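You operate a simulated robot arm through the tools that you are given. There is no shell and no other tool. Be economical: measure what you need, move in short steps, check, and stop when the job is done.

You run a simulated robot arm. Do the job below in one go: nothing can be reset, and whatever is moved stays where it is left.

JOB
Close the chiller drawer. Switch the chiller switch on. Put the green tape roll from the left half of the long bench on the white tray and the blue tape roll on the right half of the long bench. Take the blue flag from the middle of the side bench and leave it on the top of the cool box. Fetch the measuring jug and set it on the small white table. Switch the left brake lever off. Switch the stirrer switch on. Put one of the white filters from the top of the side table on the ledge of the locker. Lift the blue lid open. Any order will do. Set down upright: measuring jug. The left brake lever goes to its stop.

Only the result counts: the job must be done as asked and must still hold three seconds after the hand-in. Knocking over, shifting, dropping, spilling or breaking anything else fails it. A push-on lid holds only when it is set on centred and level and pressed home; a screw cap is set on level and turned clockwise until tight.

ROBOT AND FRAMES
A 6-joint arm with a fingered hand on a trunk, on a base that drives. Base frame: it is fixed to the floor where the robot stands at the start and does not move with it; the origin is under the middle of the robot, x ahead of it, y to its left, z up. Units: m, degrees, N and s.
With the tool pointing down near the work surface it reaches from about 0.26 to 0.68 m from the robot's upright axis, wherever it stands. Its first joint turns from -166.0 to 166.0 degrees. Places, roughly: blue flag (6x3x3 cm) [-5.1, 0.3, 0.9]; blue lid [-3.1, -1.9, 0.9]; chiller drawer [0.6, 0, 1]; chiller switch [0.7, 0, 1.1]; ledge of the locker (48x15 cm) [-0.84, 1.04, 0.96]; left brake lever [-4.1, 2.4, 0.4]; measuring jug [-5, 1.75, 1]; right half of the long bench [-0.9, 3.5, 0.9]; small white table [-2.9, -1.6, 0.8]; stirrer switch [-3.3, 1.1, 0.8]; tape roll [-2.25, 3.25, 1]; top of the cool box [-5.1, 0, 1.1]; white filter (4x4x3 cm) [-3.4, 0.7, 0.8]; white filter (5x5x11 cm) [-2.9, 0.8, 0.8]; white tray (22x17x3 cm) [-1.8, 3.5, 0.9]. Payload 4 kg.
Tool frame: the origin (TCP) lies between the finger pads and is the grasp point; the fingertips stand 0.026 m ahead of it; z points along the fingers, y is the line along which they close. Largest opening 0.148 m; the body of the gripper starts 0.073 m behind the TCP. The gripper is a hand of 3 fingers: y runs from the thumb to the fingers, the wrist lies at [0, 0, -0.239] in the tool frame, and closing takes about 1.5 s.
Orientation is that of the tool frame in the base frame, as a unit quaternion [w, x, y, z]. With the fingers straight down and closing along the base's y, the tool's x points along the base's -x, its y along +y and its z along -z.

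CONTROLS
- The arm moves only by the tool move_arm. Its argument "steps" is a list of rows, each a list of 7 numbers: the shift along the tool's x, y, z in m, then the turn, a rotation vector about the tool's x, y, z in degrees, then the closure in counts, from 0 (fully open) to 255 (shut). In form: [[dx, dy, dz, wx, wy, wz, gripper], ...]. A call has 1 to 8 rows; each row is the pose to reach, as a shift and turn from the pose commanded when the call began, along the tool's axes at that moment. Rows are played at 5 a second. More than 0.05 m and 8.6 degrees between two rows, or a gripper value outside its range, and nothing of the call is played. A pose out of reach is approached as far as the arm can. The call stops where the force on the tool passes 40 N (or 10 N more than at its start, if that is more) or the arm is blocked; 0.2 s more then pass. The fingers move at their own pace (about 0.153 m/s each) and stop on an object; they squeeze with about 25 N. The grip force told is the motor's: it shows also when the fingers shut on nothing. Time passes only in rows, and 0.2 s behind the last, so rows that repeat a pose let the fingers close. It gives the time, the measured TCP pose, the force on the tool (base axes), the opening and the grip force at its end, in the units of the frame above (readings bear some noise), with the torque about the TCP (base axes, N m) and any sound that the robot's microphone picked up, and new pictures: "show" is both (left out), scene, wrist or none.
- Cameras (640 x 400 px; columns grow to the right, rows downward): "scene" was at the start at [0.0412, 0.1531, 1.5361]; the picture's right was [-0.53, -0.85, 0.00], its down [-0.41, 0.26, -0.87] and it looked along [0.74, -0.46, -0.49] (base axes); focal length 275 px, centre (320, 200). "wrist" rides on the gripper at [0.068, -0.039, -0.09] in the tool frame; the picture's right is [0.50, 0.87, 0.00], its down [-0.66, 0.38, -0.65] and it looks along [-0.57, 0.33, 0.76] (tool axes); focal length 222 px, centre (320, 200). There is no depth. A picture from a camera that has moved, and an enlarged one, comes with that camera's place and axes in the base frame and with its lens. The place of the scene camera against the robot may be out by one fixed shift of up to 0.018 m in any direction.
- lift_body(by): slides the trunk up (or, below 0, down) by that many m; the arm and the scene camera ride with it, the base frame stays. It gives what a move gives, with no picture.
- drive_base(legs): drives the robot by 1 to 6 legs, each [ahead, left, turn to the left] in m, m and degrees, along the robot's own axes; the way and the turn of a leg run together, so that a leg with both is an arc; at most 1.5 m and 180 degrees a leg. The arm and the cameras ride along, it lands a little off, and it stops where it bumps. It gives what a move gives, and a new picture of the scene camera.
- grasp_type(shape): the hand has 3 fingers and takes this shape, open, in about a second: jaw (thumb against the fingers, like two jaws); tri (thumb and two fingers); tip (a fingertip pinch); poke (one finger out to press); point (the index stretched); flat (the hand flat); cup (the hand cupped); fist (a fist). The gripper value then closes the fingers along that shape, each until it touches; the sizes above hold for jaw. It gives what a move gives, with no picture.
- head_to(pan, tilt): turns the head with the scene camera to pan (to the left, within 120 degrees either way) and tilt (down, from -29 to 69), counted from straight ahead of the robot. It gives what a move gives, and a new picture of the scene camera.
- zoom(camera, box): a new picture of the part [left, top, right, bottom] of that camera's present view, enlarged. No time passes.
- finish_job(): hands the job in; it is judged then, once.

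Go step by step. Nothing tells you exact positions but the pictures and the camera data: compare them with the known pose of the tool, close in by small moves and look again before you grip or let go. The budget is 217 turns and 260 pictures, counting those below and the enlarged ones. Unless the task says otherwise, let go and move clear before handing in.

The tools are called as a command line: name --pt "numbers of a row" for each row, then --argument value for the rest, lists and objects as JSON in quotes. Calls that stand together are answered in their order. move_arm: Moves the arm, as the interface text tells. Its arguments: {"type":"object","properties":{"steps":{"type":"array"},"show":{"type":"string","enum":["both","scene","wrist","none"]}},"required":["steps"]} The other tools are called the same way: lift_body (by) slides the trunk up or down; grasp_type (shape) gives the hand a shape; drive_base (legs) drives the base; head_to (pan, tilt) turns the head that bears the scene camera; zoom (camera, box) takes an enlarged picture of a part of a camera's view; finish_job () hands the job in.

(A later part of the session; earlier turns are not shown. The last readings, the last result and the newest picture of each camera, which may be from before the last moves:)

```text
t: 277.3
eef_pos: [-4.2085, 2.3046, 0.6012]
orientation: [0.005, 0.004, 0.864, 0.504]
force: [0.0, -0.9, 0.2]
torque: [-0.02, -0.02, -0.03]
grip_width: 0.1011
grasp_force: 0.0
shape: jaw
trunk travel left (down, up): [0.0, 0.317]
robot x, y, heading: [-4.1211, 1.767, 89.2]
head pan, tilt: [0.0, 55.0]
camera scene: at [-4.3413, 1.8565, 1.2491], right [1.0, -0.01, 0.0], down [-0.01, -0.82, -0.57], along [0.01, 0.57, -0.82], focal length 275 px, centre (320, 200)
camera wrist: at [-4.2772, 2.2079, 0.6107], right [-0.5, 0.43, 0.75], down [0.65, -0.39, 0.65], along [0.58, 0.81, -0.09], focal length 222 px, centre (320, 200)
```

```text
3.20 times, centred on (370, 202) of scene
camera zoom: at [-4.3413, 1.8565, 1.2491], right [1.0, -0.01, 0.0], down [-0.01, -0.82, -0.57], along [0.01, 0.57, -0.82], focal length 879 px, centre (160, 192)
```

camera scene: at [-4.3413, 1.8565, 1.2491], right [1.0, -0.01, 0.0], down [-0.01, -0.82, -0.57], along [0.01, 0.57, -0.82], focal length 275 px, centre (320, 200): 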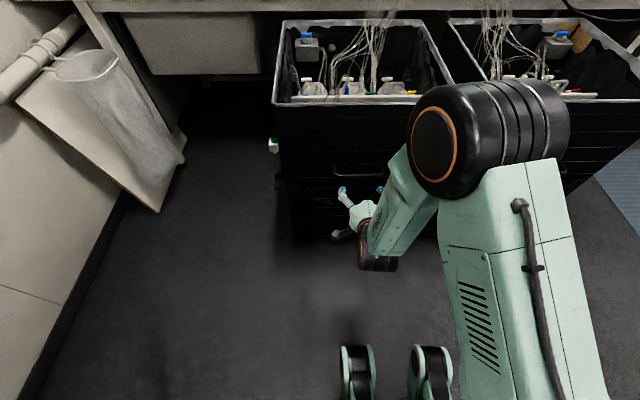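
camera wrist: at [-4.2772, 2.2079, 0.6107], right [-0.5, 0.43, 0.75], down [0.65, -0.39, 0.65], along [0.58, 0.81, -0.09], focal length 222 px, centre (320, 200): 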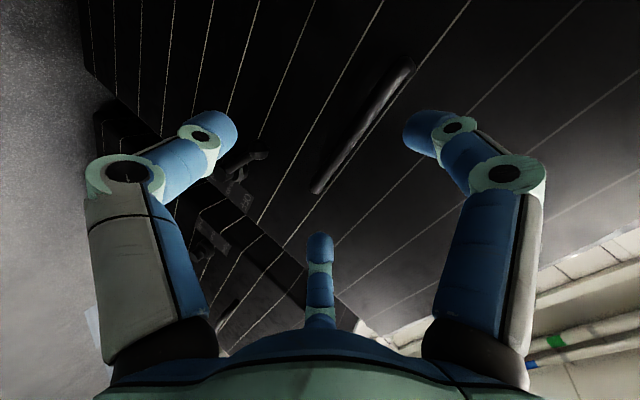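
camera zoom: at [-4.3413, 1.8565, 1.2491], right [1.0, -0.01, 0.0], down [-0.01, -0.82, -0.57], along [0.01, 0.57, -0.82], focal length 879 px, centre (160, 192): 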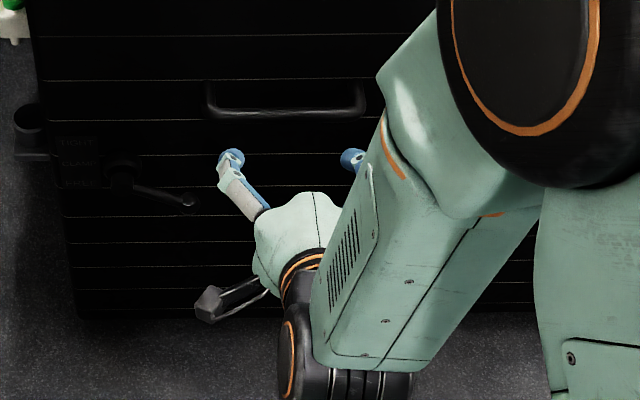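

Crate restored. Now I raise the trunk and bring the hand back to pointing down.

lift_body --by 0.25

move_arm --pt "-0.01 0.008 -0.011 0 0 -8.5 80" --pt "-0.02 0.016 -0.022 0 0 -17 80" --pt "-0.03 0.024 -0.033 0 0 -25.5 80" --pt "-0.04 0.032 -0.044 0 0 -34 80" --pt "-0.05 0.04 -0.055 0 0 -42.5 80" --pt "-0.06 0.048 -0.066 0 0 -51 80" --pt "-0.07 0.056 -0.077 0 0 -59.5 80" --pt "-0.08 0.063 -0.09 0 0 -68 80" --show "none"

move_arm --pt "0 0 0 0 0 -8.5 80" --pt "0 0 0 0 0 -17 80" --pt "0 0 0 0 0 -22 80" --show "none"

move_arm --pt "0 0 0 0 8.5 0 80" --pt "0 0 0 0 17 0 80" --pt "0 0 0 0 25.5 0 80" --pt "0 0 0 0 34 0 80" --pt "0 0 0 0 42.5 0 80" --pt "0 0 0 0 51 0 80" --pt "0 0 0 0 60 0 80" --show "none"

zoom --camera "scene" --box '[260, 120, 480, 290]'

```text
t: 279.9
eef_pos: [-4.2093, 2.3059, 0.8494]
orientation: [0.005, 0.005, 0.864, 0.503]
force: [0.0, -0.9, 0.0]
torque: [-0.03, 0.01, 0.01]
grip_width: 0.1013
grasp_force: 0.0
shape: jaw
trunk travel left (down, up): [-0.25, 0.067]
robot x, y, heading: [-4.1242, 1.7671, 89.3]
head pan, tilt: [0.0, 55.0]
```

```text
t: 281.7
eef_pos: [-4.1295, 2.2569, 0.95]
orientation: [0.286, -0.479, 0.718, 0.415]
force: [-0.2, -0.5, -0.2]
torque: [0.0, -0.02, 0.03]
grip_width: 0.1014
grasp_force: 0.0
shape: jaw
trunk travel left (down, up): [-0.25, 0.067]
robot x, y, heading: [-4.1223, 1.7678, 89.3]
head pan, tilt: [0.0, 55.0]
```

```text
t: 282.5
eef_pos: [-4.1303, 2.2579, 0.9499]
orientation: [0.36, -0.607, 0.614, 0.353]
force: [-0.6, -0.4, -0.1]
torque: [0.04, -0.02, -0.02]
grip_width: 0.1015
grasp_force: 0.0
shape: jaw
trunk travel left (down, up): [-0.25, 0.067]
robot x, y, heading: [-4.1209, 1.7634, 89.5]
head pan, tilt: [0.0, 55.0]
```

```text
refused: row 7 steps farther than a row can; nothing moved
```

```text
2.35 times, centred on (370, 205) of scene
camera zoom: at [-4.3419, 1.8059, 1.4988], right [1.0, -0.01, 0.0], down [-0.01, -0.82, -0.57], along [0.01, 0.57, -0.82], focal length 646 px, centre (202, 188)
```

zoom: 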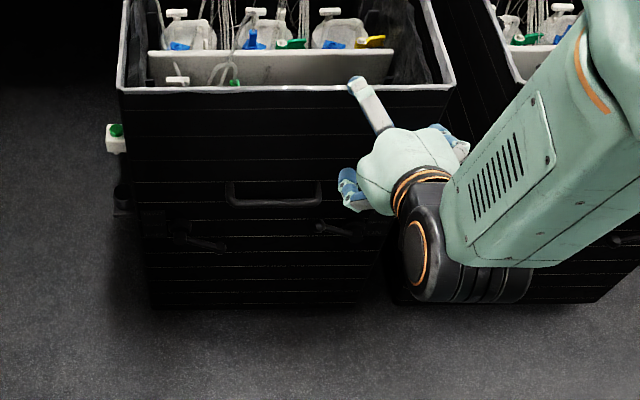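

Brake lever still stands at OFF. I finish un-tilting the hand.

move_arm --pt "0 0 0 0 8.5 0 80" --pt "0 0 0 0 17 0 80" --pt "0 0 0 0 25.5 0 80" --pt "0 0 0 0 34 0 80" --pt "0 0 0 0 42.5 0 80" --pt "0 0 0 0 51 0 80" --pt "0 0 0 0 59.5 0 80" --show "none"

head_to --pan 85 --tilt 35

```text
t: 284.1
eef_pos: [-4.1293, 2.2583, 0.9502]
orientation: [0.007, -0.702, 0.712, 0.003]
force: [0.4, 0.2, 0.3]
torque: [0.02, 0.0, -0.01]
grip_width: 0.1011
grasp_force: 0.1
shape: jaw
out of reach, approached as far as the arm can: row 4
trunk travel left (down, up): [-0.25, 0.067]
robot x, y, heading: [-4.1225, 1.7689, 89.1]
head pan, tilt: [0.0, 55.0]
```

```text
t: 285.7
eef_pos: [-4.1296, 2.2575, 0.9509]
orientation: [0.009, -0.702, 0.712, 0.006]
force: [-0.2, -0.1, -0.8]
torque: [0.0, -0.03, -0.01]
grip_width: 0.1013
grasp_force: 0.0
shape: jaw
trunk travel left (down, up): [-0.25, 0.067]
robot x, y, heading: [-4.1211, 1.7668, 89.4]
head pan, tilt: [85.0, 35.0]
camera scene: at [-4.4305, 1.7427, 1.527], right [0.1, 0.99, 0.0], down [0.57, -0.06, -0.82], along [-0.81, 0.08, -0.57], focal length 275 px, centre (320, 200)
```

scene: 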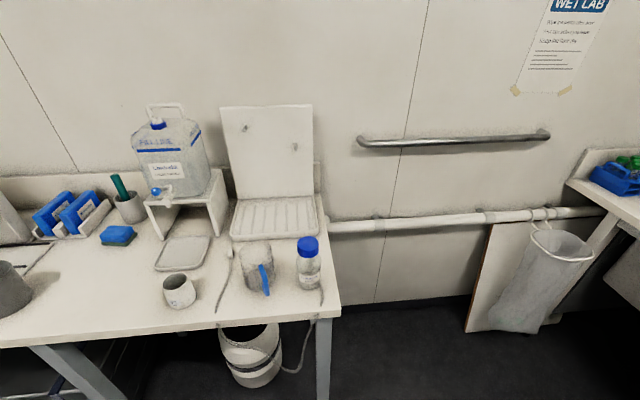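

The measuring jug with a blue handle is visible. Zoom in.

zoom --camera "scene" --box '[200, 210, 350, 320]'

```text
3.64 times, centred on (275, 265) of scene
camera zoom: at [-4.4305, 1.7427, 1.527], right [0.1, 0.99, 0.0], down [0.57, -0.06, -0.82], along [-0.81, 0.08, -0.57], focal length 999 px, centre (484, -36)
```

zoom: 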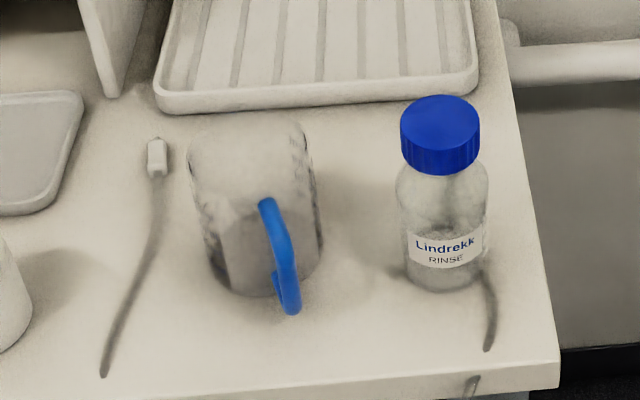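

Jug: centre ≈ (-4.925, 1.62), top ≈ 1.04, handle pointing toward me, slightly +y. I raise the arm, turn to face the bench and approach.

move_arm --pt "0 0 -0.045 0 0 0 0" --pt "0 0 -0.09 0 0 0 0" --pt "0 0 -0.135 0 0 0 0" --pt "0 0 -0.18 0 0 0 0" --pt "0 0 -0.225 0 0 0 0" --pt "0.03 0 -0.25 0 0 0 0" --pt "0.06 0 -0.28 0 0 0 0" --show "none"

drive_base --legs '[[0, 0, 90.5], [0.25, 0.15, 0]]'

head_to --pan 5 --tilt 45

```text
t: 287.3
eef_pos: [-4.1316, 2.1916, 1.2296]
orientation: [0.008, -0.702, 0.712, 0.006]
force: [-1.4, 0.1, 0.2]
torque: [-0.02, -0.03, 0.03]
grip_width: 0.1478
grasp_force: 0.0
shape: jaw
trunk travel left (down, up): [-0.25, 0.067]
robot x, y, heading: [-4.1248, 1.7663, 89.1]
head pan, tilt: [85.0, 35.0]
```

```text
t: 293.1
eef_pos: [-4.8009, 1.6047, 1.2276]
orientation: [-0.002, 1.0, -0.002, -0.008]
force: [0.0, 0.5, 0.6]
torque: [-0.01, -0.04, 0.0]
grip_width: 0.1477
grasp_force: 0.0
shape: jaw
trunk travel left (down, up): [-0.25, 0.067]
robot x, y, heading: [-4.3727, 1.6202, 179.4]
head pan, tilt: [85.0, 35.0]
camera scene: at [-4.3667, 1.3115, 1.5269], right [-1.0, 0.09, 0.0], down [0.05, 0.57, -0.82], along [-0.07, -0.82, -0.57], focal length 275 px, centre (320, 200)
```

scene: 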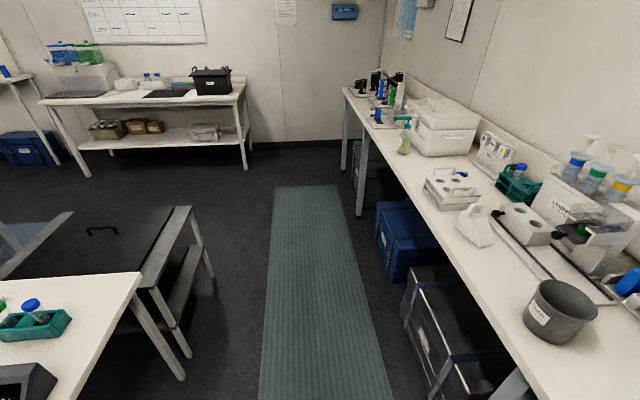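

```text
t: 294.7
eef_pos: [-4.7996, 1.6064, 1.228]
orientation: [-0.002, 1.0, -0.003, -0.01]
force: [0.3, -0.2, 0.7]
torque: [0.05, 0.0, 0.0]
grip_width: 0.1479
grasp_force: 0.1
shape: jaw
trunk travel left (down, up): [-0.25, 0.067]
robot x, y, heading: [-4.3741, 1.6191, 179.8]
head pan, tilt: [5.0, 45.0]
camera scene: at [-4.4391, 1.3927, 1.5122], right [-0.08, 1.0, 0.0], down [0.7, 0.06, -0.71], along [-0.7, -0.06, -0.71], focal length 275 px, centre (320, 200)
```

scene: 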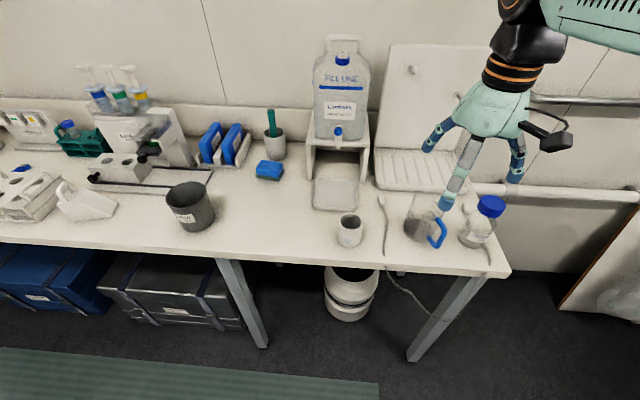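

Now the wrist view.

zoom --camera "wrist" --box '[0, 0, 640, 400]'

zoom --camera "scene" --box '[340, 150, 520, 280]'

```text
1.00 times, centred on (320, 200) of wrist (not enlarged: the box is as wide or as high as the picture)
camera zoom: at [-4.7307, 1.6437, 1.3171], right [0.49, -0.87, -0.01], down [-0.65, -0.38, 0.66], along [-0.58, -0.32, -0.75], focal length 222 px, centre (320, 200)
```

zoom: 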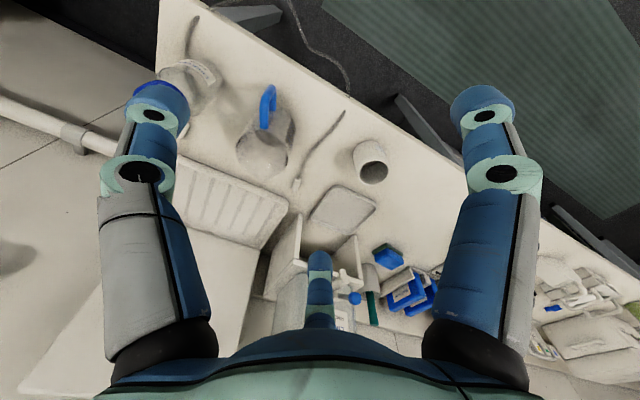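

```text
3.08 times, centred on (430, 215) of scene
camera zoom: at [-4.4391, 1.3927, 1.5122], right [-0.08, 1.0, 0.0], down [0.7, 0.06, -0.71], along [-0.7, -0.06, -0.71], focal length 845 px, centre (-18, 154)
```

zoom: 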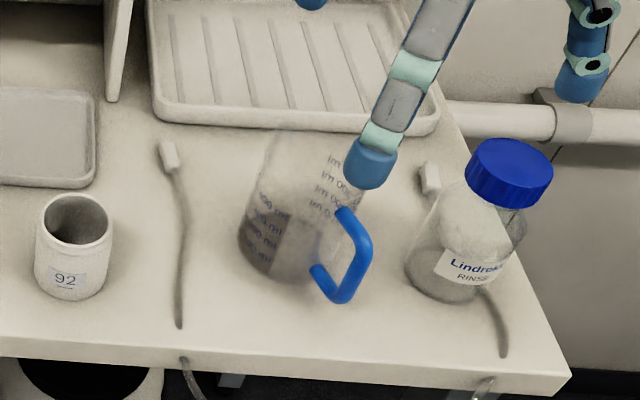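

Jug centre by wrist ≈ (-4.91, 1.637); handle at ~50° toward +y and the rinse bottle close by. I move above it, turning the hand 32° so fingers avoid both handle and bottle.

move_arm --pt "-0.027 -0.008 0.02 0 0 -8 40" --pt "-0.054 -0.016 0.05 0 0 -16 40" --pt "-0.081 -0.024 0.085 0 0 -24 40" --pt "-0.108 -0.03 0.12 0 0 -32 40"

zoom --camera "scene" --box '[340, 130, 540, 280]'

```text
t: 295.7
eef_pos: [-4.911, 1.6374, 1.1111]
orientation: [-0.004, 0.961, 0.275, -0.009]
force: [0.4, 0.8, 0.0]
torque: [0.0, 0.01, 0.02]
grip_width: 0.125
grasp_force: 0.0
shape: jaw
trunk travel left (down, up): [-0.25, 0.067]
robot x, y, heading: [-4.3743, 1.6206, 179.8]
head pan, tilt: [5.0, 45.0]
camera scene: at [-4.4404, 1.393, 1.5122], right [-0.08, 1.0, 0.0], down [0.71, 0.06, -0.71], along [-0.7, -0.06, -0.71], focal length 275 px, centre (320, 200)
camera wrist: at [-4.8736, 1.7051, 1.1998], right [0.88, -0.47, -0.02], down [-0.35, -0.67, 0.66], along [-0.32, -0.57, -0.75], focal length 222 px, centre (320, 200)
```

scene: 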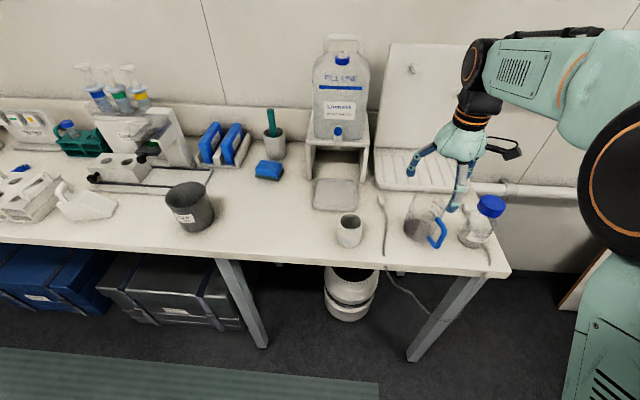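
wrist: 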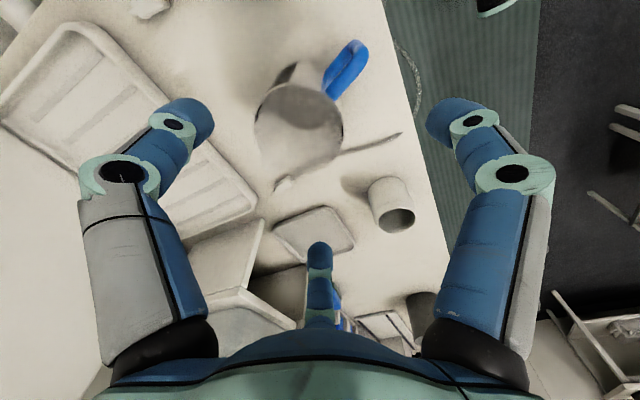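

```text
2.67 times, centred on (440, 205) of scene
camera zoom: at [-4.4404, 1.393, 1.5122], right [-0.08, 1.0, 0.0], down [0.71, 0.06, -0.71], along [-0.7, -0.06, -0.71], focal length 732 px, centre (0, 187)
```

zoom: 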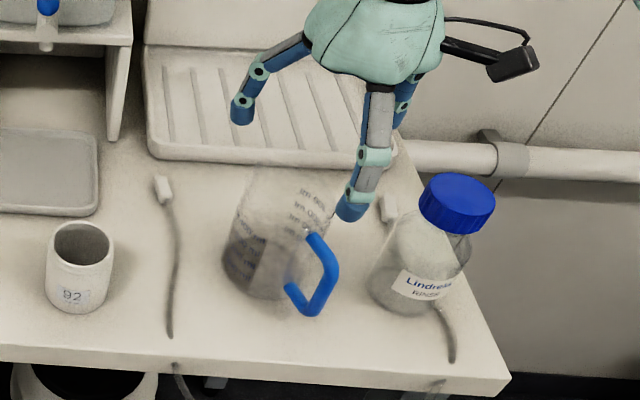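

By triangulation the jug rim is at (-4.937, 1.640, 0.99) with the handle at about 18°, so the hand should turn back 40°. I reposition and look.

move_arm --pt "-0.004 -0.003 0 0 0 8 40" --pt "-0.008 -0.007 0 0 0 16 40" --pt "-0.012 -0.01 0 0 0 24 40" --pt "-0.016 -0.013 0 0 0 32 40" --pt "-0.02 -0.016 0.02 0 0 40 40"

```text
t: 296.9
eef_pos: [-4.9364, 1.641, 1.0923]
orientation: [-0.001, 0.997, -0.074, -0.01]
force: [-0.3, 0.6, 0.9]
torque: [-0.01, 0.01, -0.01]
grip_width: 0.1251
grasp_force: 0.1
shape: jaw
trunk travel left (down, up): [-0.25, 0.067]
robot x, y, heading: [-4.3701, 1.6178, 179.8]
head pan, tilt: [5.0, 45.0]
camera scene: at [-4.4396, 1.3928, 1.5122], right [-0.08, 1.0, 0.0], down [0.7, 0.06, -0.71], along [-0.7, -0.06, -0.71], focal length 275 px, centre (320, 200)
camera wrist: at [-4.8626, 1.6679, 1.1803], right [0.37, -0.93, -0.01], down [-0.69, -0.28, 0.67], along [-0.62, -0.24, -0.75], focal length 222 px, centre (320, 200)
```

scene: 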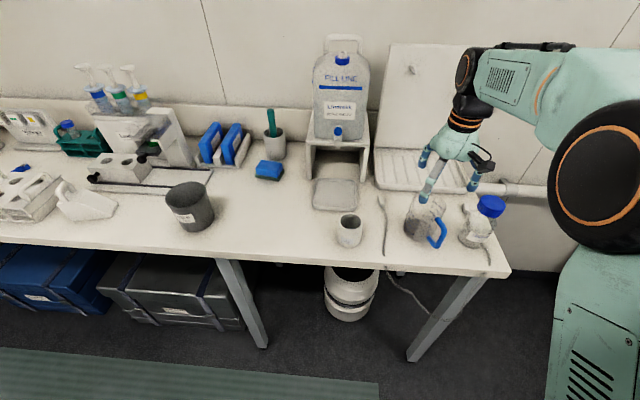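
wrist: 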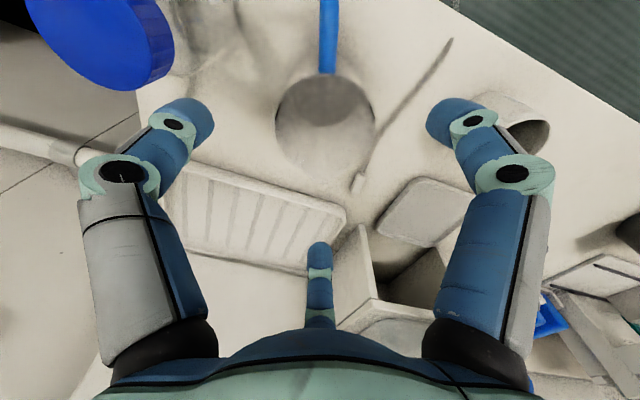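

Handle is centred in the gap, jug centred. I narrow a bit and descend halfway.

move_arm --pt "0.002 0.001 0.02 0 0 0 58" --pt "0.002 0.001 0.045 0 0 0 58" --pt "0.002 0.001 0.07 0 0 0 58" --pt "0.002 0.001 0.085 0 0 0 58"

zoom --camera "scene" --box '[380, 120, 540, 260]'

```text
t: 297.9
eef_pos: [-4.9358, 1.6381, 1.0064]
orientation: [-0.001, 0.997, -0.072, -0.01]
force: [0.2, 0.3, -0.1]
torque: [0.02, -0.01, 0.0]
grip_width: 0.1148
grasp_force: 0.1
shape: jaw
trunk travel left (down, up): [-0.25, 0.067]
robot x, y, heading: [-4.3741, 1.6185, 179.6]
head pan, tilt: [5.0, 45.0]
camera scene: at [-4.4392, 1.3928, 1.5122], right [-0.08, 1.0, 0.0], down [0.7, 0.06, -0.71], along [-0.7, -0.06, -0.71], focal length 275 px, centre (320, 200)
camera wrist: at [-4.8621, 1.666, 1.0948], right [0.37, -0.93, -0.01], down [-0.69, -0.28, 0.67], along [-0.62, -0.24, -0.75], focal length 222 px, centre (320, 200)
```

scene: 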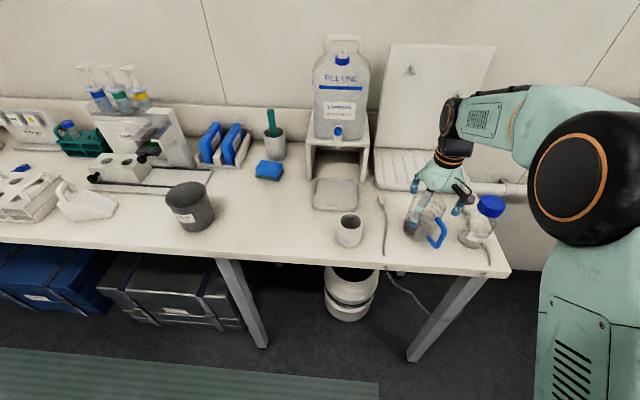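
wrist: 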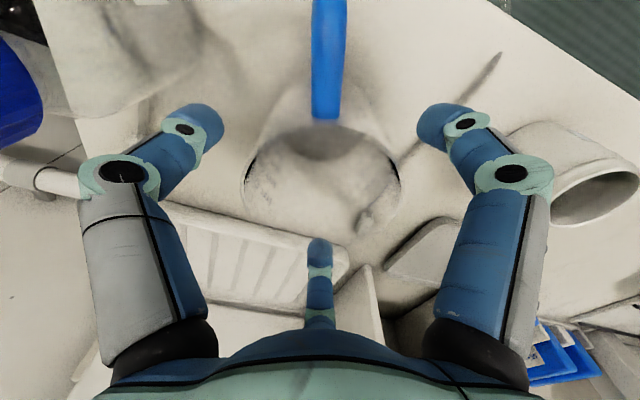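

```text
2.86 times, centred on (460, 190) of scene
camera zoom: at [-4.4392, 1.3928, 1.5122], right [-0.08, 1.0, 0.0], down [0.7, 0.06, -0.71], along [-0.7, -0.06, -0.71], focal length 785 px, centre (-80, 229)
```

zoom: 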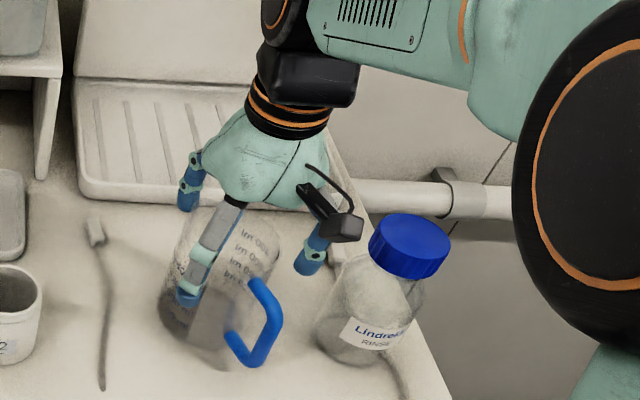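

Centred. I lower another 4.5 cm and close.

move_arm --pt "0 0 0.015 0 0 0 58" --pt "0 0 0.03 0 0 0 58" --pt "0 0 0.045 0 0 0 58" --pt "0 0 0.045 0 0 0 255" --pt "0 0 0.045 0 0 0 255" --pt "0 0 0.045 0 0 0 255" --pt "0 0 0.045 0 0 0 255" --pt "0 0 0.045 0 0 0 255"

zoom --camera "scene" --box '[380, 140, 540, 280]'

```text
t: 299.7
eef_pos: [-4.9371, 1.639, 0.9611]
orientation: [-0.001, 0.997, -0.072, -0.01]
force: [0.7, 0.6, -0.3]
torque: [-0.02, -0.01, 0.0]
grip_width: 0.0787
grasp_force: 24.6
shape: jaw
trunk travel left (down, up): [-0.25, 0.067]
robot x, y, heading: [-4.3751, 1.6187, 179.5]
head pan, tilt: [5.0, 45.0]
camera scene: at [-4.4392, 1.3928, 1.5122], right [-0.08, 1.0, 0.0], down [0.7, 0.06, -0.71], along [-0.7, -0.06, -0.71], focal length 275 px, centre (320, 200)
camera wrist: at [-4.8627, 1.6667, 1.0496], right [0.37, -0.93, -0.01], down [-0.69, -0.28, 0.67], along [-0.62, -0.24, -0.75], focal length 222 px, centre (320, 200)
```

scene: 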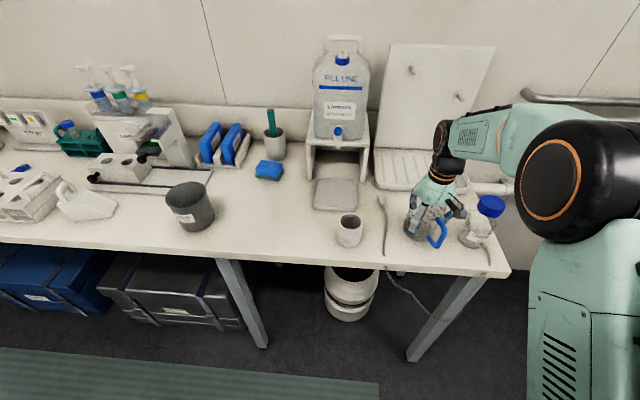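
wrist: 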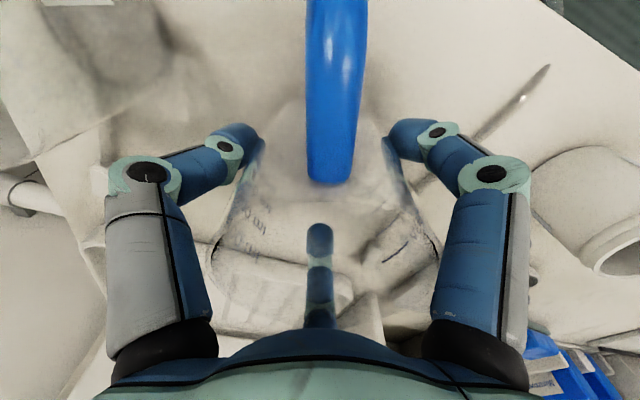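

```text
2.86 times, centred on (460, 210) of scene
camera zoom: at [-4.4392, 1.3928, 1.5122], right [-0.08, 1.0, 0.0], down [0.7, 0.06, -0.71], along [-0.7, -0.06, -0.71], focal length 785 px, centre (-80, 171)
```

zoom: 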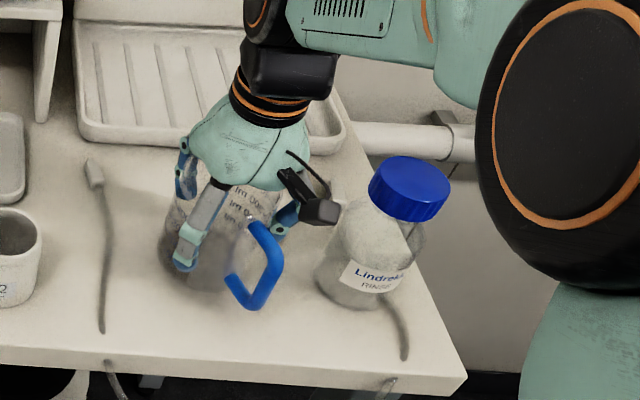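

Gripped at 7.9 cm. I lift gently and check.

move_arm --pt "0 0 -0.015 0 0 0 255" --pt "0 0 -0.03 0 0 0 255" --pt "0 0 -0.06 0 0 0 255" --pt "0 0 -0.09 0 0 0 255" --pt "0 0 -0.12 0 0 0 255"

```text
t: 300.9
eef_pos: [-4.9342, 1.6393, 1.0816]
orientation: [0.0, 0.997, -0.072, -0.01]
force: [-0.1, -0.5, -1.5]
torque: [0.02, 0.01, -0.02]
grip_width: 0.0788
grasp_force: 25.2
shape: jaw
trunk travel left (down, up): [-0.25, 0.067]
robot x, y, heading: [-4.3727, 1.6177, 179.6]
head pan, tilt: [5.0, 45.0]
camera scene: at [-4.4388, 1.3928, 1.5122], right [-0.08, 1.0, 0.0], down [0.7, 0.06, -0.71], along [-0.7, -0.06, -0.71], focal length 275 px, centre (320, 200)
camera wrist: at [-4.8599, 1.6664, 1.1693], right [0.37, -0.93, -0.01], down [-0.69, -0.28, 0.67], along [-0.62, -0.24, -0.75], focal length 222 px, centre (320, 200)
```

scene: 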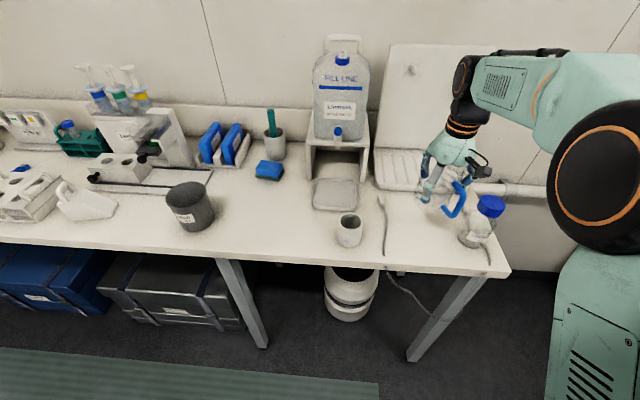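
wrist: 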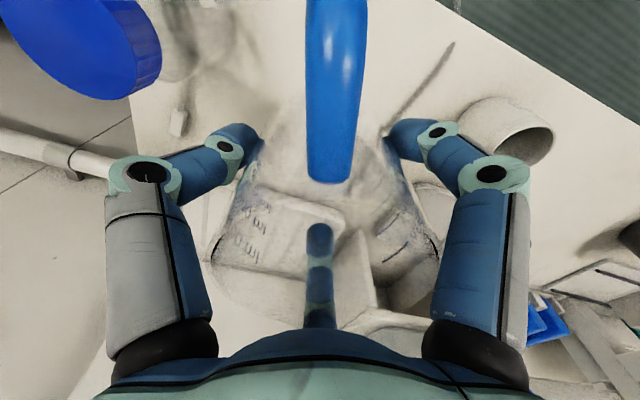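

Jug is held. I raise and retract, then drive south along the corridor to the small white table.

move_arm --pt "0.0 0 -0.04 0 0 0 255" --pt "0.0 0 -0.08 0 0 0 255" --pt "0.03 0 -0.115 0 0 0 255" --pt "0.07 0 -0.135 0 0 0 255" --pt "0.11 0 -0.15 0 0 0 255" --pt "0.15 0 -0.16 0 0 0 255" --pt "0.18 0 -0.17 0 0 0 255" --show "none"

drive_base --legs '[[-0.08, 0, 0], [0, 0, 90.5], [1.4, 0, 0], [0.8, 0, 0]]'

head_to --pan 55 --tilt 25

```text
t: 302.5
eef_pos: [-4.7529, 1.6119, 1.2473]
orientation: [-0.001, 0.997, -0.073, -0.009]
force: [-0.4, 0.0, -1.0]
torque: [0.04, 0.05, 0.0]
grip_width: 0.0783
grasp_force: 24.9
shape: jaw
trunk travel left (down, up): [-0.25, 0.067]
robot x, y, heading: [-4.3723, 1.6198, 179.6]
head pan, tilt: [5.0, 45.0]
```

```text
t: 317.8
eef_pos: [-4.2417, -0.9507, 1.2477]
orientation: [0.007, 0.75, 0.661, -0.007]
force: [0.7, -1.0, -1.1]
torque: [-0.01, 0.0, 0.02]
grip_width: 0.0782
grasp_force: 25.0
shape: jaw
trunk travel left (down, up): [-0.25, 0.067]
robot x, y, heading: [-4.2557, -0.5725, -88.9]
head pan, tilt: [5.0, 45.0]
camera scene: at [-4.0476, -0.6326, 1.5122], right [-0.99, -0.1, 0.0], down [-0.07, 0.7, -0.71], along [0.07, -0.7, -0.71], focal length 275 px, centre (320, 200)
```

scene: 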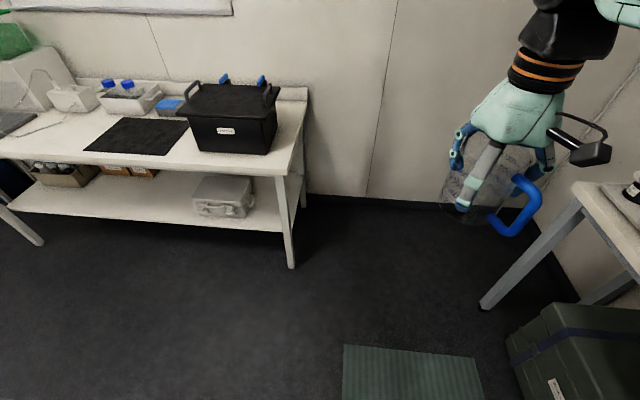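

```text
t: 319.0
eef_pos: [-4.2408, -0.9512, 1.2478]
orientation: [0.006, 0.75, 0.661, -0.008]
force: [-1.2, 0.0, -1.5]
torque: [-0.02, 0.02, 0.03]
grip_width: 0.0781
grasp_force: 25.1
shape: jaw
trunk travel left (down, up): [-0.25, 0.067]
robot x, y, heading: [-4.2564, -0.5748, -89.1]
head pan, tilt: [55.0, 25.0]
camera scene: at [-3.9796, -0.6033, 1.5427], right [-0.56, -0.83, 0.0], down [-0.35, 0.24, -0.91], along [0.75, -0.51, -0.42], focal length 275 px, centre (320, 200)
```

scene: 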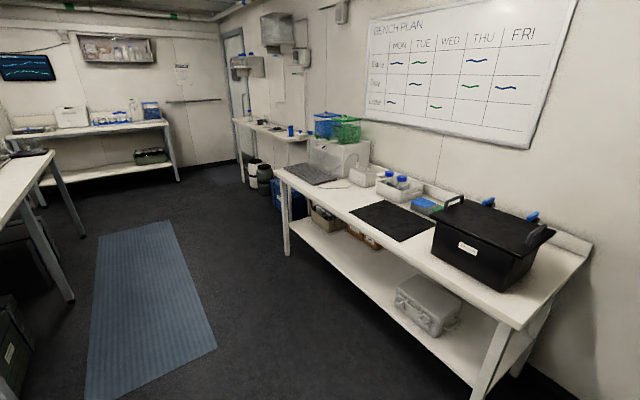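

This is the small white table with the blue-lidded box. Zoom.

zoom --camera "scene" --box '[280, 120, 480, 260]'

```text
2.86 times, centred on (380, 190) of scene
camera zoom: at [-3.9796, -0.6033, 1.5427], right [-0.56, -0.83, 0.0], down [-0.35, 0.24, -0.91], along [0.75, -0.51, -0.42], focal length 785 px, centre (149, 229)
```

zoom: 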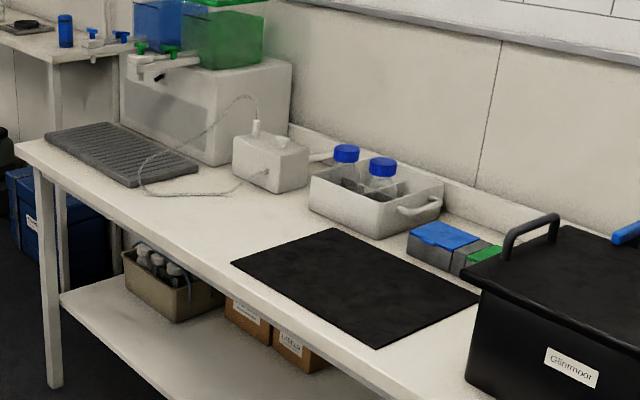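

Free table space is around (-2.76, -1.62), between the mat and the keyboard. I drive there.

drive_base --legs '[[0, 1.49, -1], [0.5, 0, 0]]'

head_to --pan -10 --tilt 50

zoom --camera "wrist" --box '[0, 0, 640, 400]'

```text
t: 334.7
eef_pos: [-2.7735, -1.445, 1.2473]
orientation: [0.006, 0.758, 0.652, -0.007]
force: [-0.2, 0.5, -1.0]
torque: [0.0, 0.03, -0.01]
grip_width: 0.0781
grasp_force: 25.3
shape: jaw
trunk travel left (down, up): [-0.25, 0.067]
robot x, y, heading: [-2.7798, -1.0646, -90.6]
head pan, tilt: [55.0, 25.0]
camera scene: at [-2.5025, -1.1043, 1.5428], right [-0.58, -0.81, 0.0], down [-0.34, 0.25, -0.91], along [0.74, -0.53, -0.42], focal length 275 px, centre (320, 200)
```

scene: 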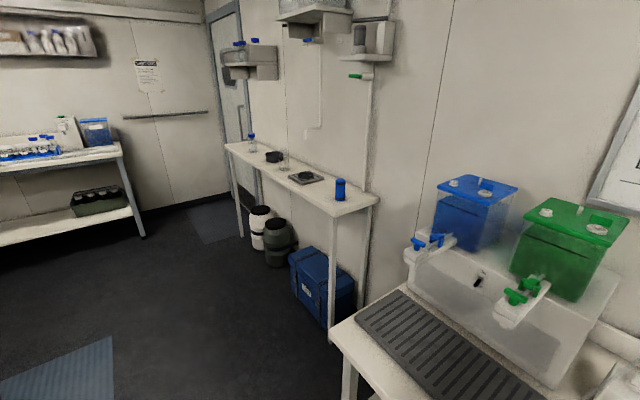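

```text
t: 336.1
eef_pos: [-2.7742, -1.4448, 1.2476]
orientation: [0.006, 0.758, 0.652, -0.007]
force: [-0.2, 0.2, -0.8]
torque: [0.0, -0.02, -0.01]
grip_width: 0.0783
grasp_force: 24.5
shape: jaw
trunk travel left (down, up): [-0.25, 0.067]
robot x, y, heading: [-2.7819, -1.0657, -90.6]
head pan, tilt: [-10.0, 50.0]
camera scene: at [-2.5914, -1.1262, 1.5053], right [-0.98, 0.18, 0.0], down [0.14, 0.75, -0.64], along [-0.12, -0.63, -0.77], focal length 275 px, centre (320, 200)
```

scene: 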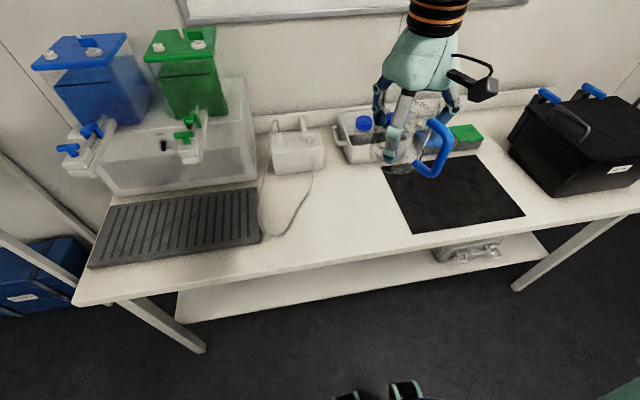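

```text
1.00 times, centred on (320, 200) of wrist (not enlarged: the box is as wide or as high as the picture)
camera zoom: at [-2.8009, -1.3714, 1.3361], right [0.93, 0.37, -0.01], down [0.28, -0.69, 0.67], along [0.24, -0.62, -0.75], focal length 222 px, centre (320, 200)
```

zoom: 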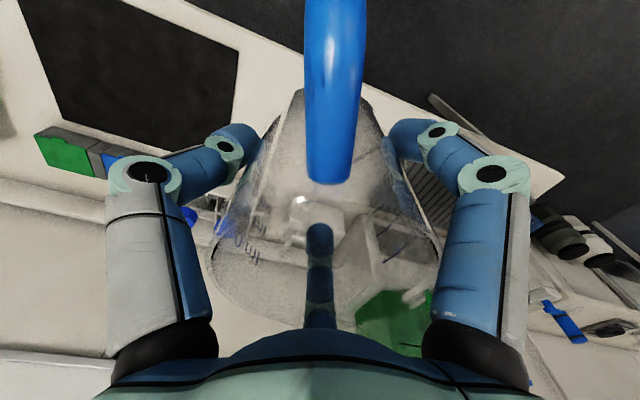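

Free spot confirmed at about (-2.745, -1.60). I move over it and lower partway.

move_arm --pt "-0.04 0.013 0 0 0 0 255" --pt "-0.08 0.027 0.005 0 0 0 255" --pt "-0.115 0.04 0.02 0 0 0 255" --pt "-0.145 0.053 0.05 0 0 0 255" --pt "-0.145 0.053 0.1 0 0 0 255" --pt "-0.145 0.053 0.15 0 0 0 255" --pt "-0.145 0.053 0.2 0 0 0 255"

zoom --camera "scene" --box '[260, 120, 460, 260]'

```text
t: 337.7
eef_pos: [-2.7407, -1.6009, 1.0499]
orientation: [0.007, 0.758, 0.652, -0.008]
force: [-0.6, -0.3, -0.1]
torque: [-0.01, 0.02, 0.03]
grip_width: 0.078
grasp_force: 24.8
shape: jaw
trunk travel left (down, up): [-0.25, 0.067]
robot x, y, heading: [-2.779, -1.0622, -90.7]
head pan, tilt: [-10.0, 50.0]
camera scene: at [-2.5915, -1.1266, 1.5053], right [-0.98, 0.18, 0.0], down [0.14, 0.75, -0.64], along [-0.12, -0.63, -0.77], focal length 275 px, centre (320, 200)
camera wrist: at [-2.7697, -1.5276, 1.1377], right [0.93, 0.37, -0.01], down [0.28, -0.69, 0.67], along [0.24, -0.62, -0.75], focal length 222 px, centre (320, 200)
```

scene: 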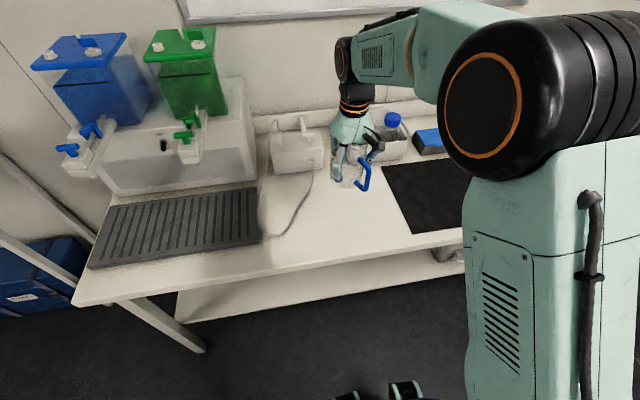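
wrist: 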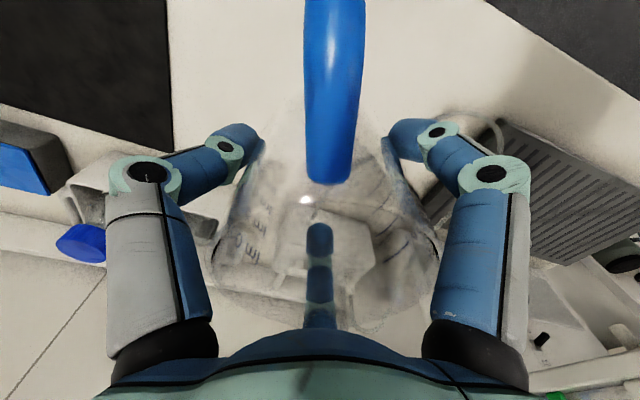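

```text
2.86 times, centred on (360, 190) of scene
camera zoom: at [-2.5915, -1.1266, 1.5053], right [-0.98, 0.18, 0.0], down [0.14, 0.75, -0.64], along [-0.12, -0.63, -0.77], focal length 785 px, centre (206, 229)
```

zoom: 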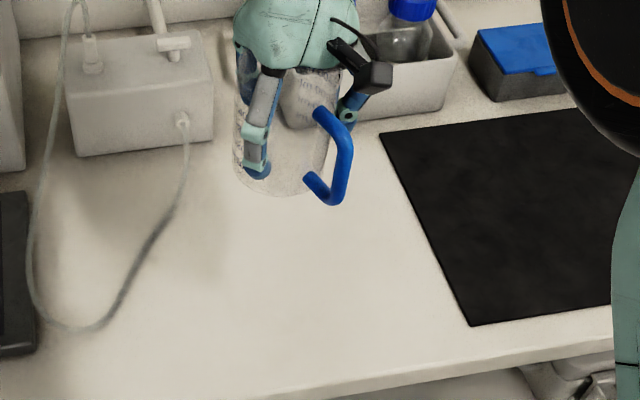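

Clear spot. I lower towards the table in small steps.

move_arm --pt "0.01 0 0.04 0 0 0 255" --pt "0.01 0 0.08 0 0 0 255" --pt "0.01 0 0.105 0 0 0 255" --pt "0.01 0 0.12 0 0 0 255" --pt "0.01 0 0.13 0 0 0 255" --show "none"

zoom --camera "scene" --box '[260, 120, 460, 260]'

```text
t: 338.9
eef_pos: [-2.7403, -1.5924, 0.9204]
orientation: [0.007, 0.758, 0.652, -0.008]
force: [-0.7, -0.4, 0.2]
torque: [-0.02, -0.05, 0.02]
grip_width: 0.0781
grasp_force: 25.4
shape: jaw
trunk travel left (down, up): [-0.25, 0.067]
robot x, y, heading: [-2.7765, -1.0676, -90.6]
head pan, tilt: [-10.0, 50.0]
```

```text
2.86 times, centred on (360, 190) of scene
camera zoom: at [-2.5915, -1.1262, 1.5053], right [-0.98, 0.18, 0.0], down [0.14, 0.75, -0.64], along [-0.12, -0.63, -0.77], focal length 785 px, centre (206, 229)
```

zoom: 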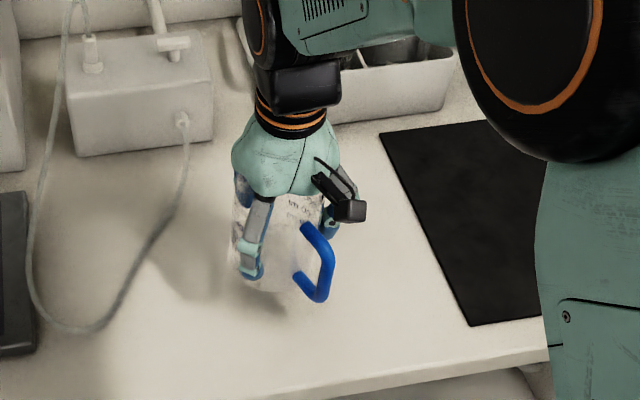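

move_arm --pt "0 0 0.006 0 0 0 255" --pt "0 0 0.012 0 0 0 255" --pt "0 0 0.017 0 0 0 255" --pt "0 0 0.022 0 0 0 255" --show "none"

zoom --camera "scene" --box '[290, 160, 400, 260]'

```text
t: 339.9
eef_pos: [-2.7419, -1.5931, 0.8981]
orientation: [0.006, 0.759, 0.651, -0.008]
force: [0.2, -0.6, -1.6]
torque: [-0.01, 0.0, -0.02]
grip_width: 0.0779
grasp_force: 24.5
shape: jaw
trunk travel left (down, up): [-0.25, 0.067]
robot x, y, heading: [-2.7756, -1.0667, -90.2]
head pan, tilt: [-10.0, 50.0]
```

```text
4.00 times, centred on (345, 210) of scene
camera zoom: at [-2.5915, -1.1262, 1.5053], right [-0.98, 0.18, 0.0], down [0.14, 0.75, -0.64], along [-0.12, -0.63, -0.77], focal length 1099 px, centre (220, 160)
```

zoom: 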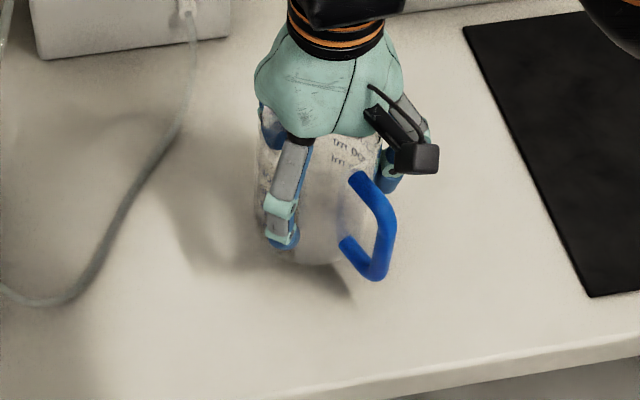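

move_arm --pt "0 0 0.004 0 0 0 255" --pt "0 0 0.008 0 0 0 255" --pt "0 0 0.012 0 0 0 255" --show "none"

move_arm --pt "0 0 0.003 0 0 0 255" --pt "0 0 0.006 0 0 0 255" --show "none"

move_arm --pt "0 0 0.003 0 0 0 255" --pt "0 0 0.006 0 0 0 255" --show "scene"

```text
t: 340.7
eef_pos: [-2.7414, -1.5932, 0.8859]
orientation: [0.007, 0.758, 0.652, -0.007]
force: [0.1, -0.3, -0.5]
torque: [-0.01, -0.01, 0.03]
grip_width: 0.0781
grasp_force: 25.1
shape: jaw
trunk travel left (down, up): [-0.25, 0.067]
robot x, y, heading: [-2.7801, -1.065, -90.6]
head pan, tilt: [-10.0, 50.0]
```

```text
t: 341.3
eef_pos: [-2.7424, -1.5934, 0.8812]
orientation: [0.006, 0.759, 0.652, -0.008]
force: [0.6, 0.2, 2.2]
torque: [0.06, -0.01, 0.01]
grip_width: 0.0782
grasp_force: 24.8
shape: jaw
trunk travel left (down, up): [-0.25, 0.067]
robot x, y, heading: [-2.7796, -1.0656, -90.5]
head pan, tilt: [-10.0, 50.0]
```

```text
t: 341.9
eef_pos: [-2.7428, -1.5945, 0.8784]
orientation: [0.009, 0.758, 0.652, -0.009]
force: [0.1, -0.1, 37.7]
torque: [0.21, 0.12, 0.01]
grip_width: 0.0778
grasp_force: 24.8
shape: jaw
trunk travel left (down, up): [-0.25, 0.067]
robot x, y, heading: [-2.7802, -1.0627, -90.4]
head pan, tilt: [-10.0, 50.0]
camera scene: at [-2.5917, -1.1229, 1.5058], right [-0.98, 0.18, 0.0], down [0.14, 0.75, -0.64], along [-0.12, -0.63, -0.76], focal length 275 px, centre (320, 200)
```

scene: 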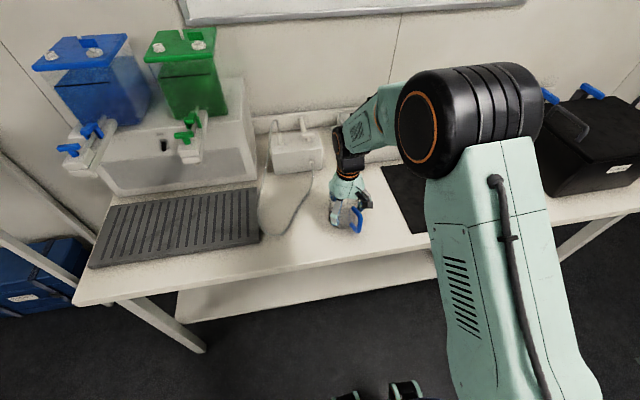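

The jug stands on the table (38 N). I ease up 4 mm, open a bit and lift straight up.

move_arm --pt "0 0 -0.005 0 0 0 255" --pt "0 0 -0.005 0 0 0 80" --pt "0 0 -0.005 0 0 0 60" --pt "0 0 -0.005 0 0 0 50" --pt "0 0 -0.035 0 0 0 50" --pt "0 0 -0.075 0 0 0 50" --pt "0 0 -0.115 0 0 0 50" --pt "0 0 -0.16 0 0 0 50"

```text
t: 343.7
eef_pos: [-2.7422, -1.5911, 1.036]
orientation: [0.006, 0.758, 0.652, -0.007]
force: [-0.5, 0.4, 0.2]
torque: [-0.03, 0.0, 0.03]
grip_width: 0.1187
grasp_force: 0.1
shape: jaw
trunk travel left (down, up): [-0.25, 0.067]
robot x, y, heading: [-2.7784, -1.0632, -90.3]
head pan, tilt: [-10.0, 50.0]
camera scene: at [-2.5915, -1.1255, 1.5053], right [-0.98, 0.18, 0.0], down [0.14, 0.75, -0.64], along [-0.12, -0.63, -0.77], focal length 275 px, centre (320, 200)
camera wrist: at [-2.7699, -1.5177, 1.1241], right [0.93, 0.37, -0.01], down [0.28, -0.69, 0.67], along [0.24, -0.62, -0.75], focal length 222 px, centre (320, 200)
```

scene: 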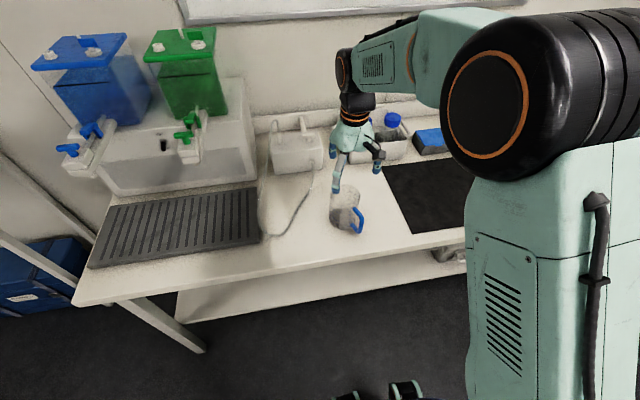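
wrist: 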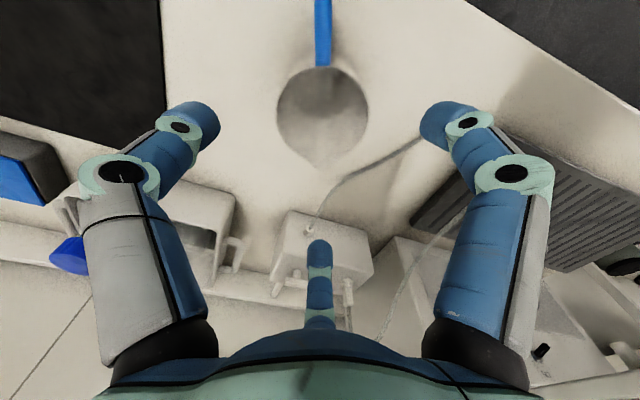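

Jug stands upright. Now the blue lid: I raise, retract and shift west to face the box.

move_arm --pt "0.0 0 -0.045 0 0 0 50" --pt "0.02 0 -0.09 0 0 2 50" --pt "0.06 0 -0.12 0 0 4 50" --pt "0.1 0 -0.14 0 0 6 50" --pt "0.14 0 -0.16 0 0 8 50" --show "none"

drive_base --legs '[[0, -0.37, 0.5], [-0.05, 0, 0]]'

zoom --camera "wrist" --box '[0, 0, 640, 400]'

```text
t: 344.9
eef_pos: [-2.7198, -1.447, 1.1926]
orientation: [0.007, 0.802, 0.597, -0.007]
force: [-0.3, 0.3, -0.9]
torque: [-0.05, 0.0, -0.01]
grip_width: 0.1188
grasp_force: 0.1
shape: jaw
trunk travel left (down, up): [-0.25, 0.067]
robot x, y, heading: [-2.7773, -1.0642, -90.6]
head pan, tilt: [-10.0, 50.0]
```

```text
t: 349.2
eef_pos: [-3.0846, -1.3975, 1.1928]
orientation: [0.007, 0.8, 0.6, -0.007]
force: [-0.6, 0.9, 0.1]
torque: [-0.02, 0.04, -0.02]
grip_width: 0.1187
grasp_force: 0.0
shape: jaw
trunk travel left (down, up): [-0.25, 0.067]
robot x, y, heading: [-3.1442, -1.0176, -90.2]
head pan, tilt: [-10.0, 50.0]
camera scene: at [-2.9579, -1.0722, 1.5053], right [-0.98, 0.17, 0.0], down [0.13, 0.75, -0.64], along [-0.11, -0.63, -0.77], focal length 275 px, centre (320, 200)
```

scene: 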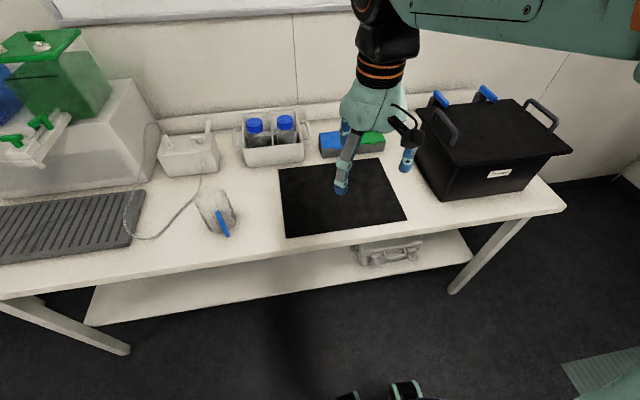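

```text
1.00 times, centred on (320, 200) of wrist (not enlarged: the box is as wide or as high as the picture)
camera zoom: at [-3.1025, -1.3198, 1.2801], right [0.97, 0.24, -0.01], down [0.18, -0.72, 0.67], along [0.15, -0.65, -0.74], focal length 222 px, centre (320, 200)
```

zoom: 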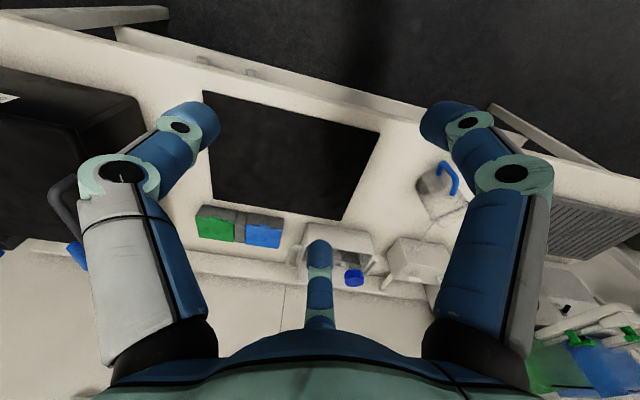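

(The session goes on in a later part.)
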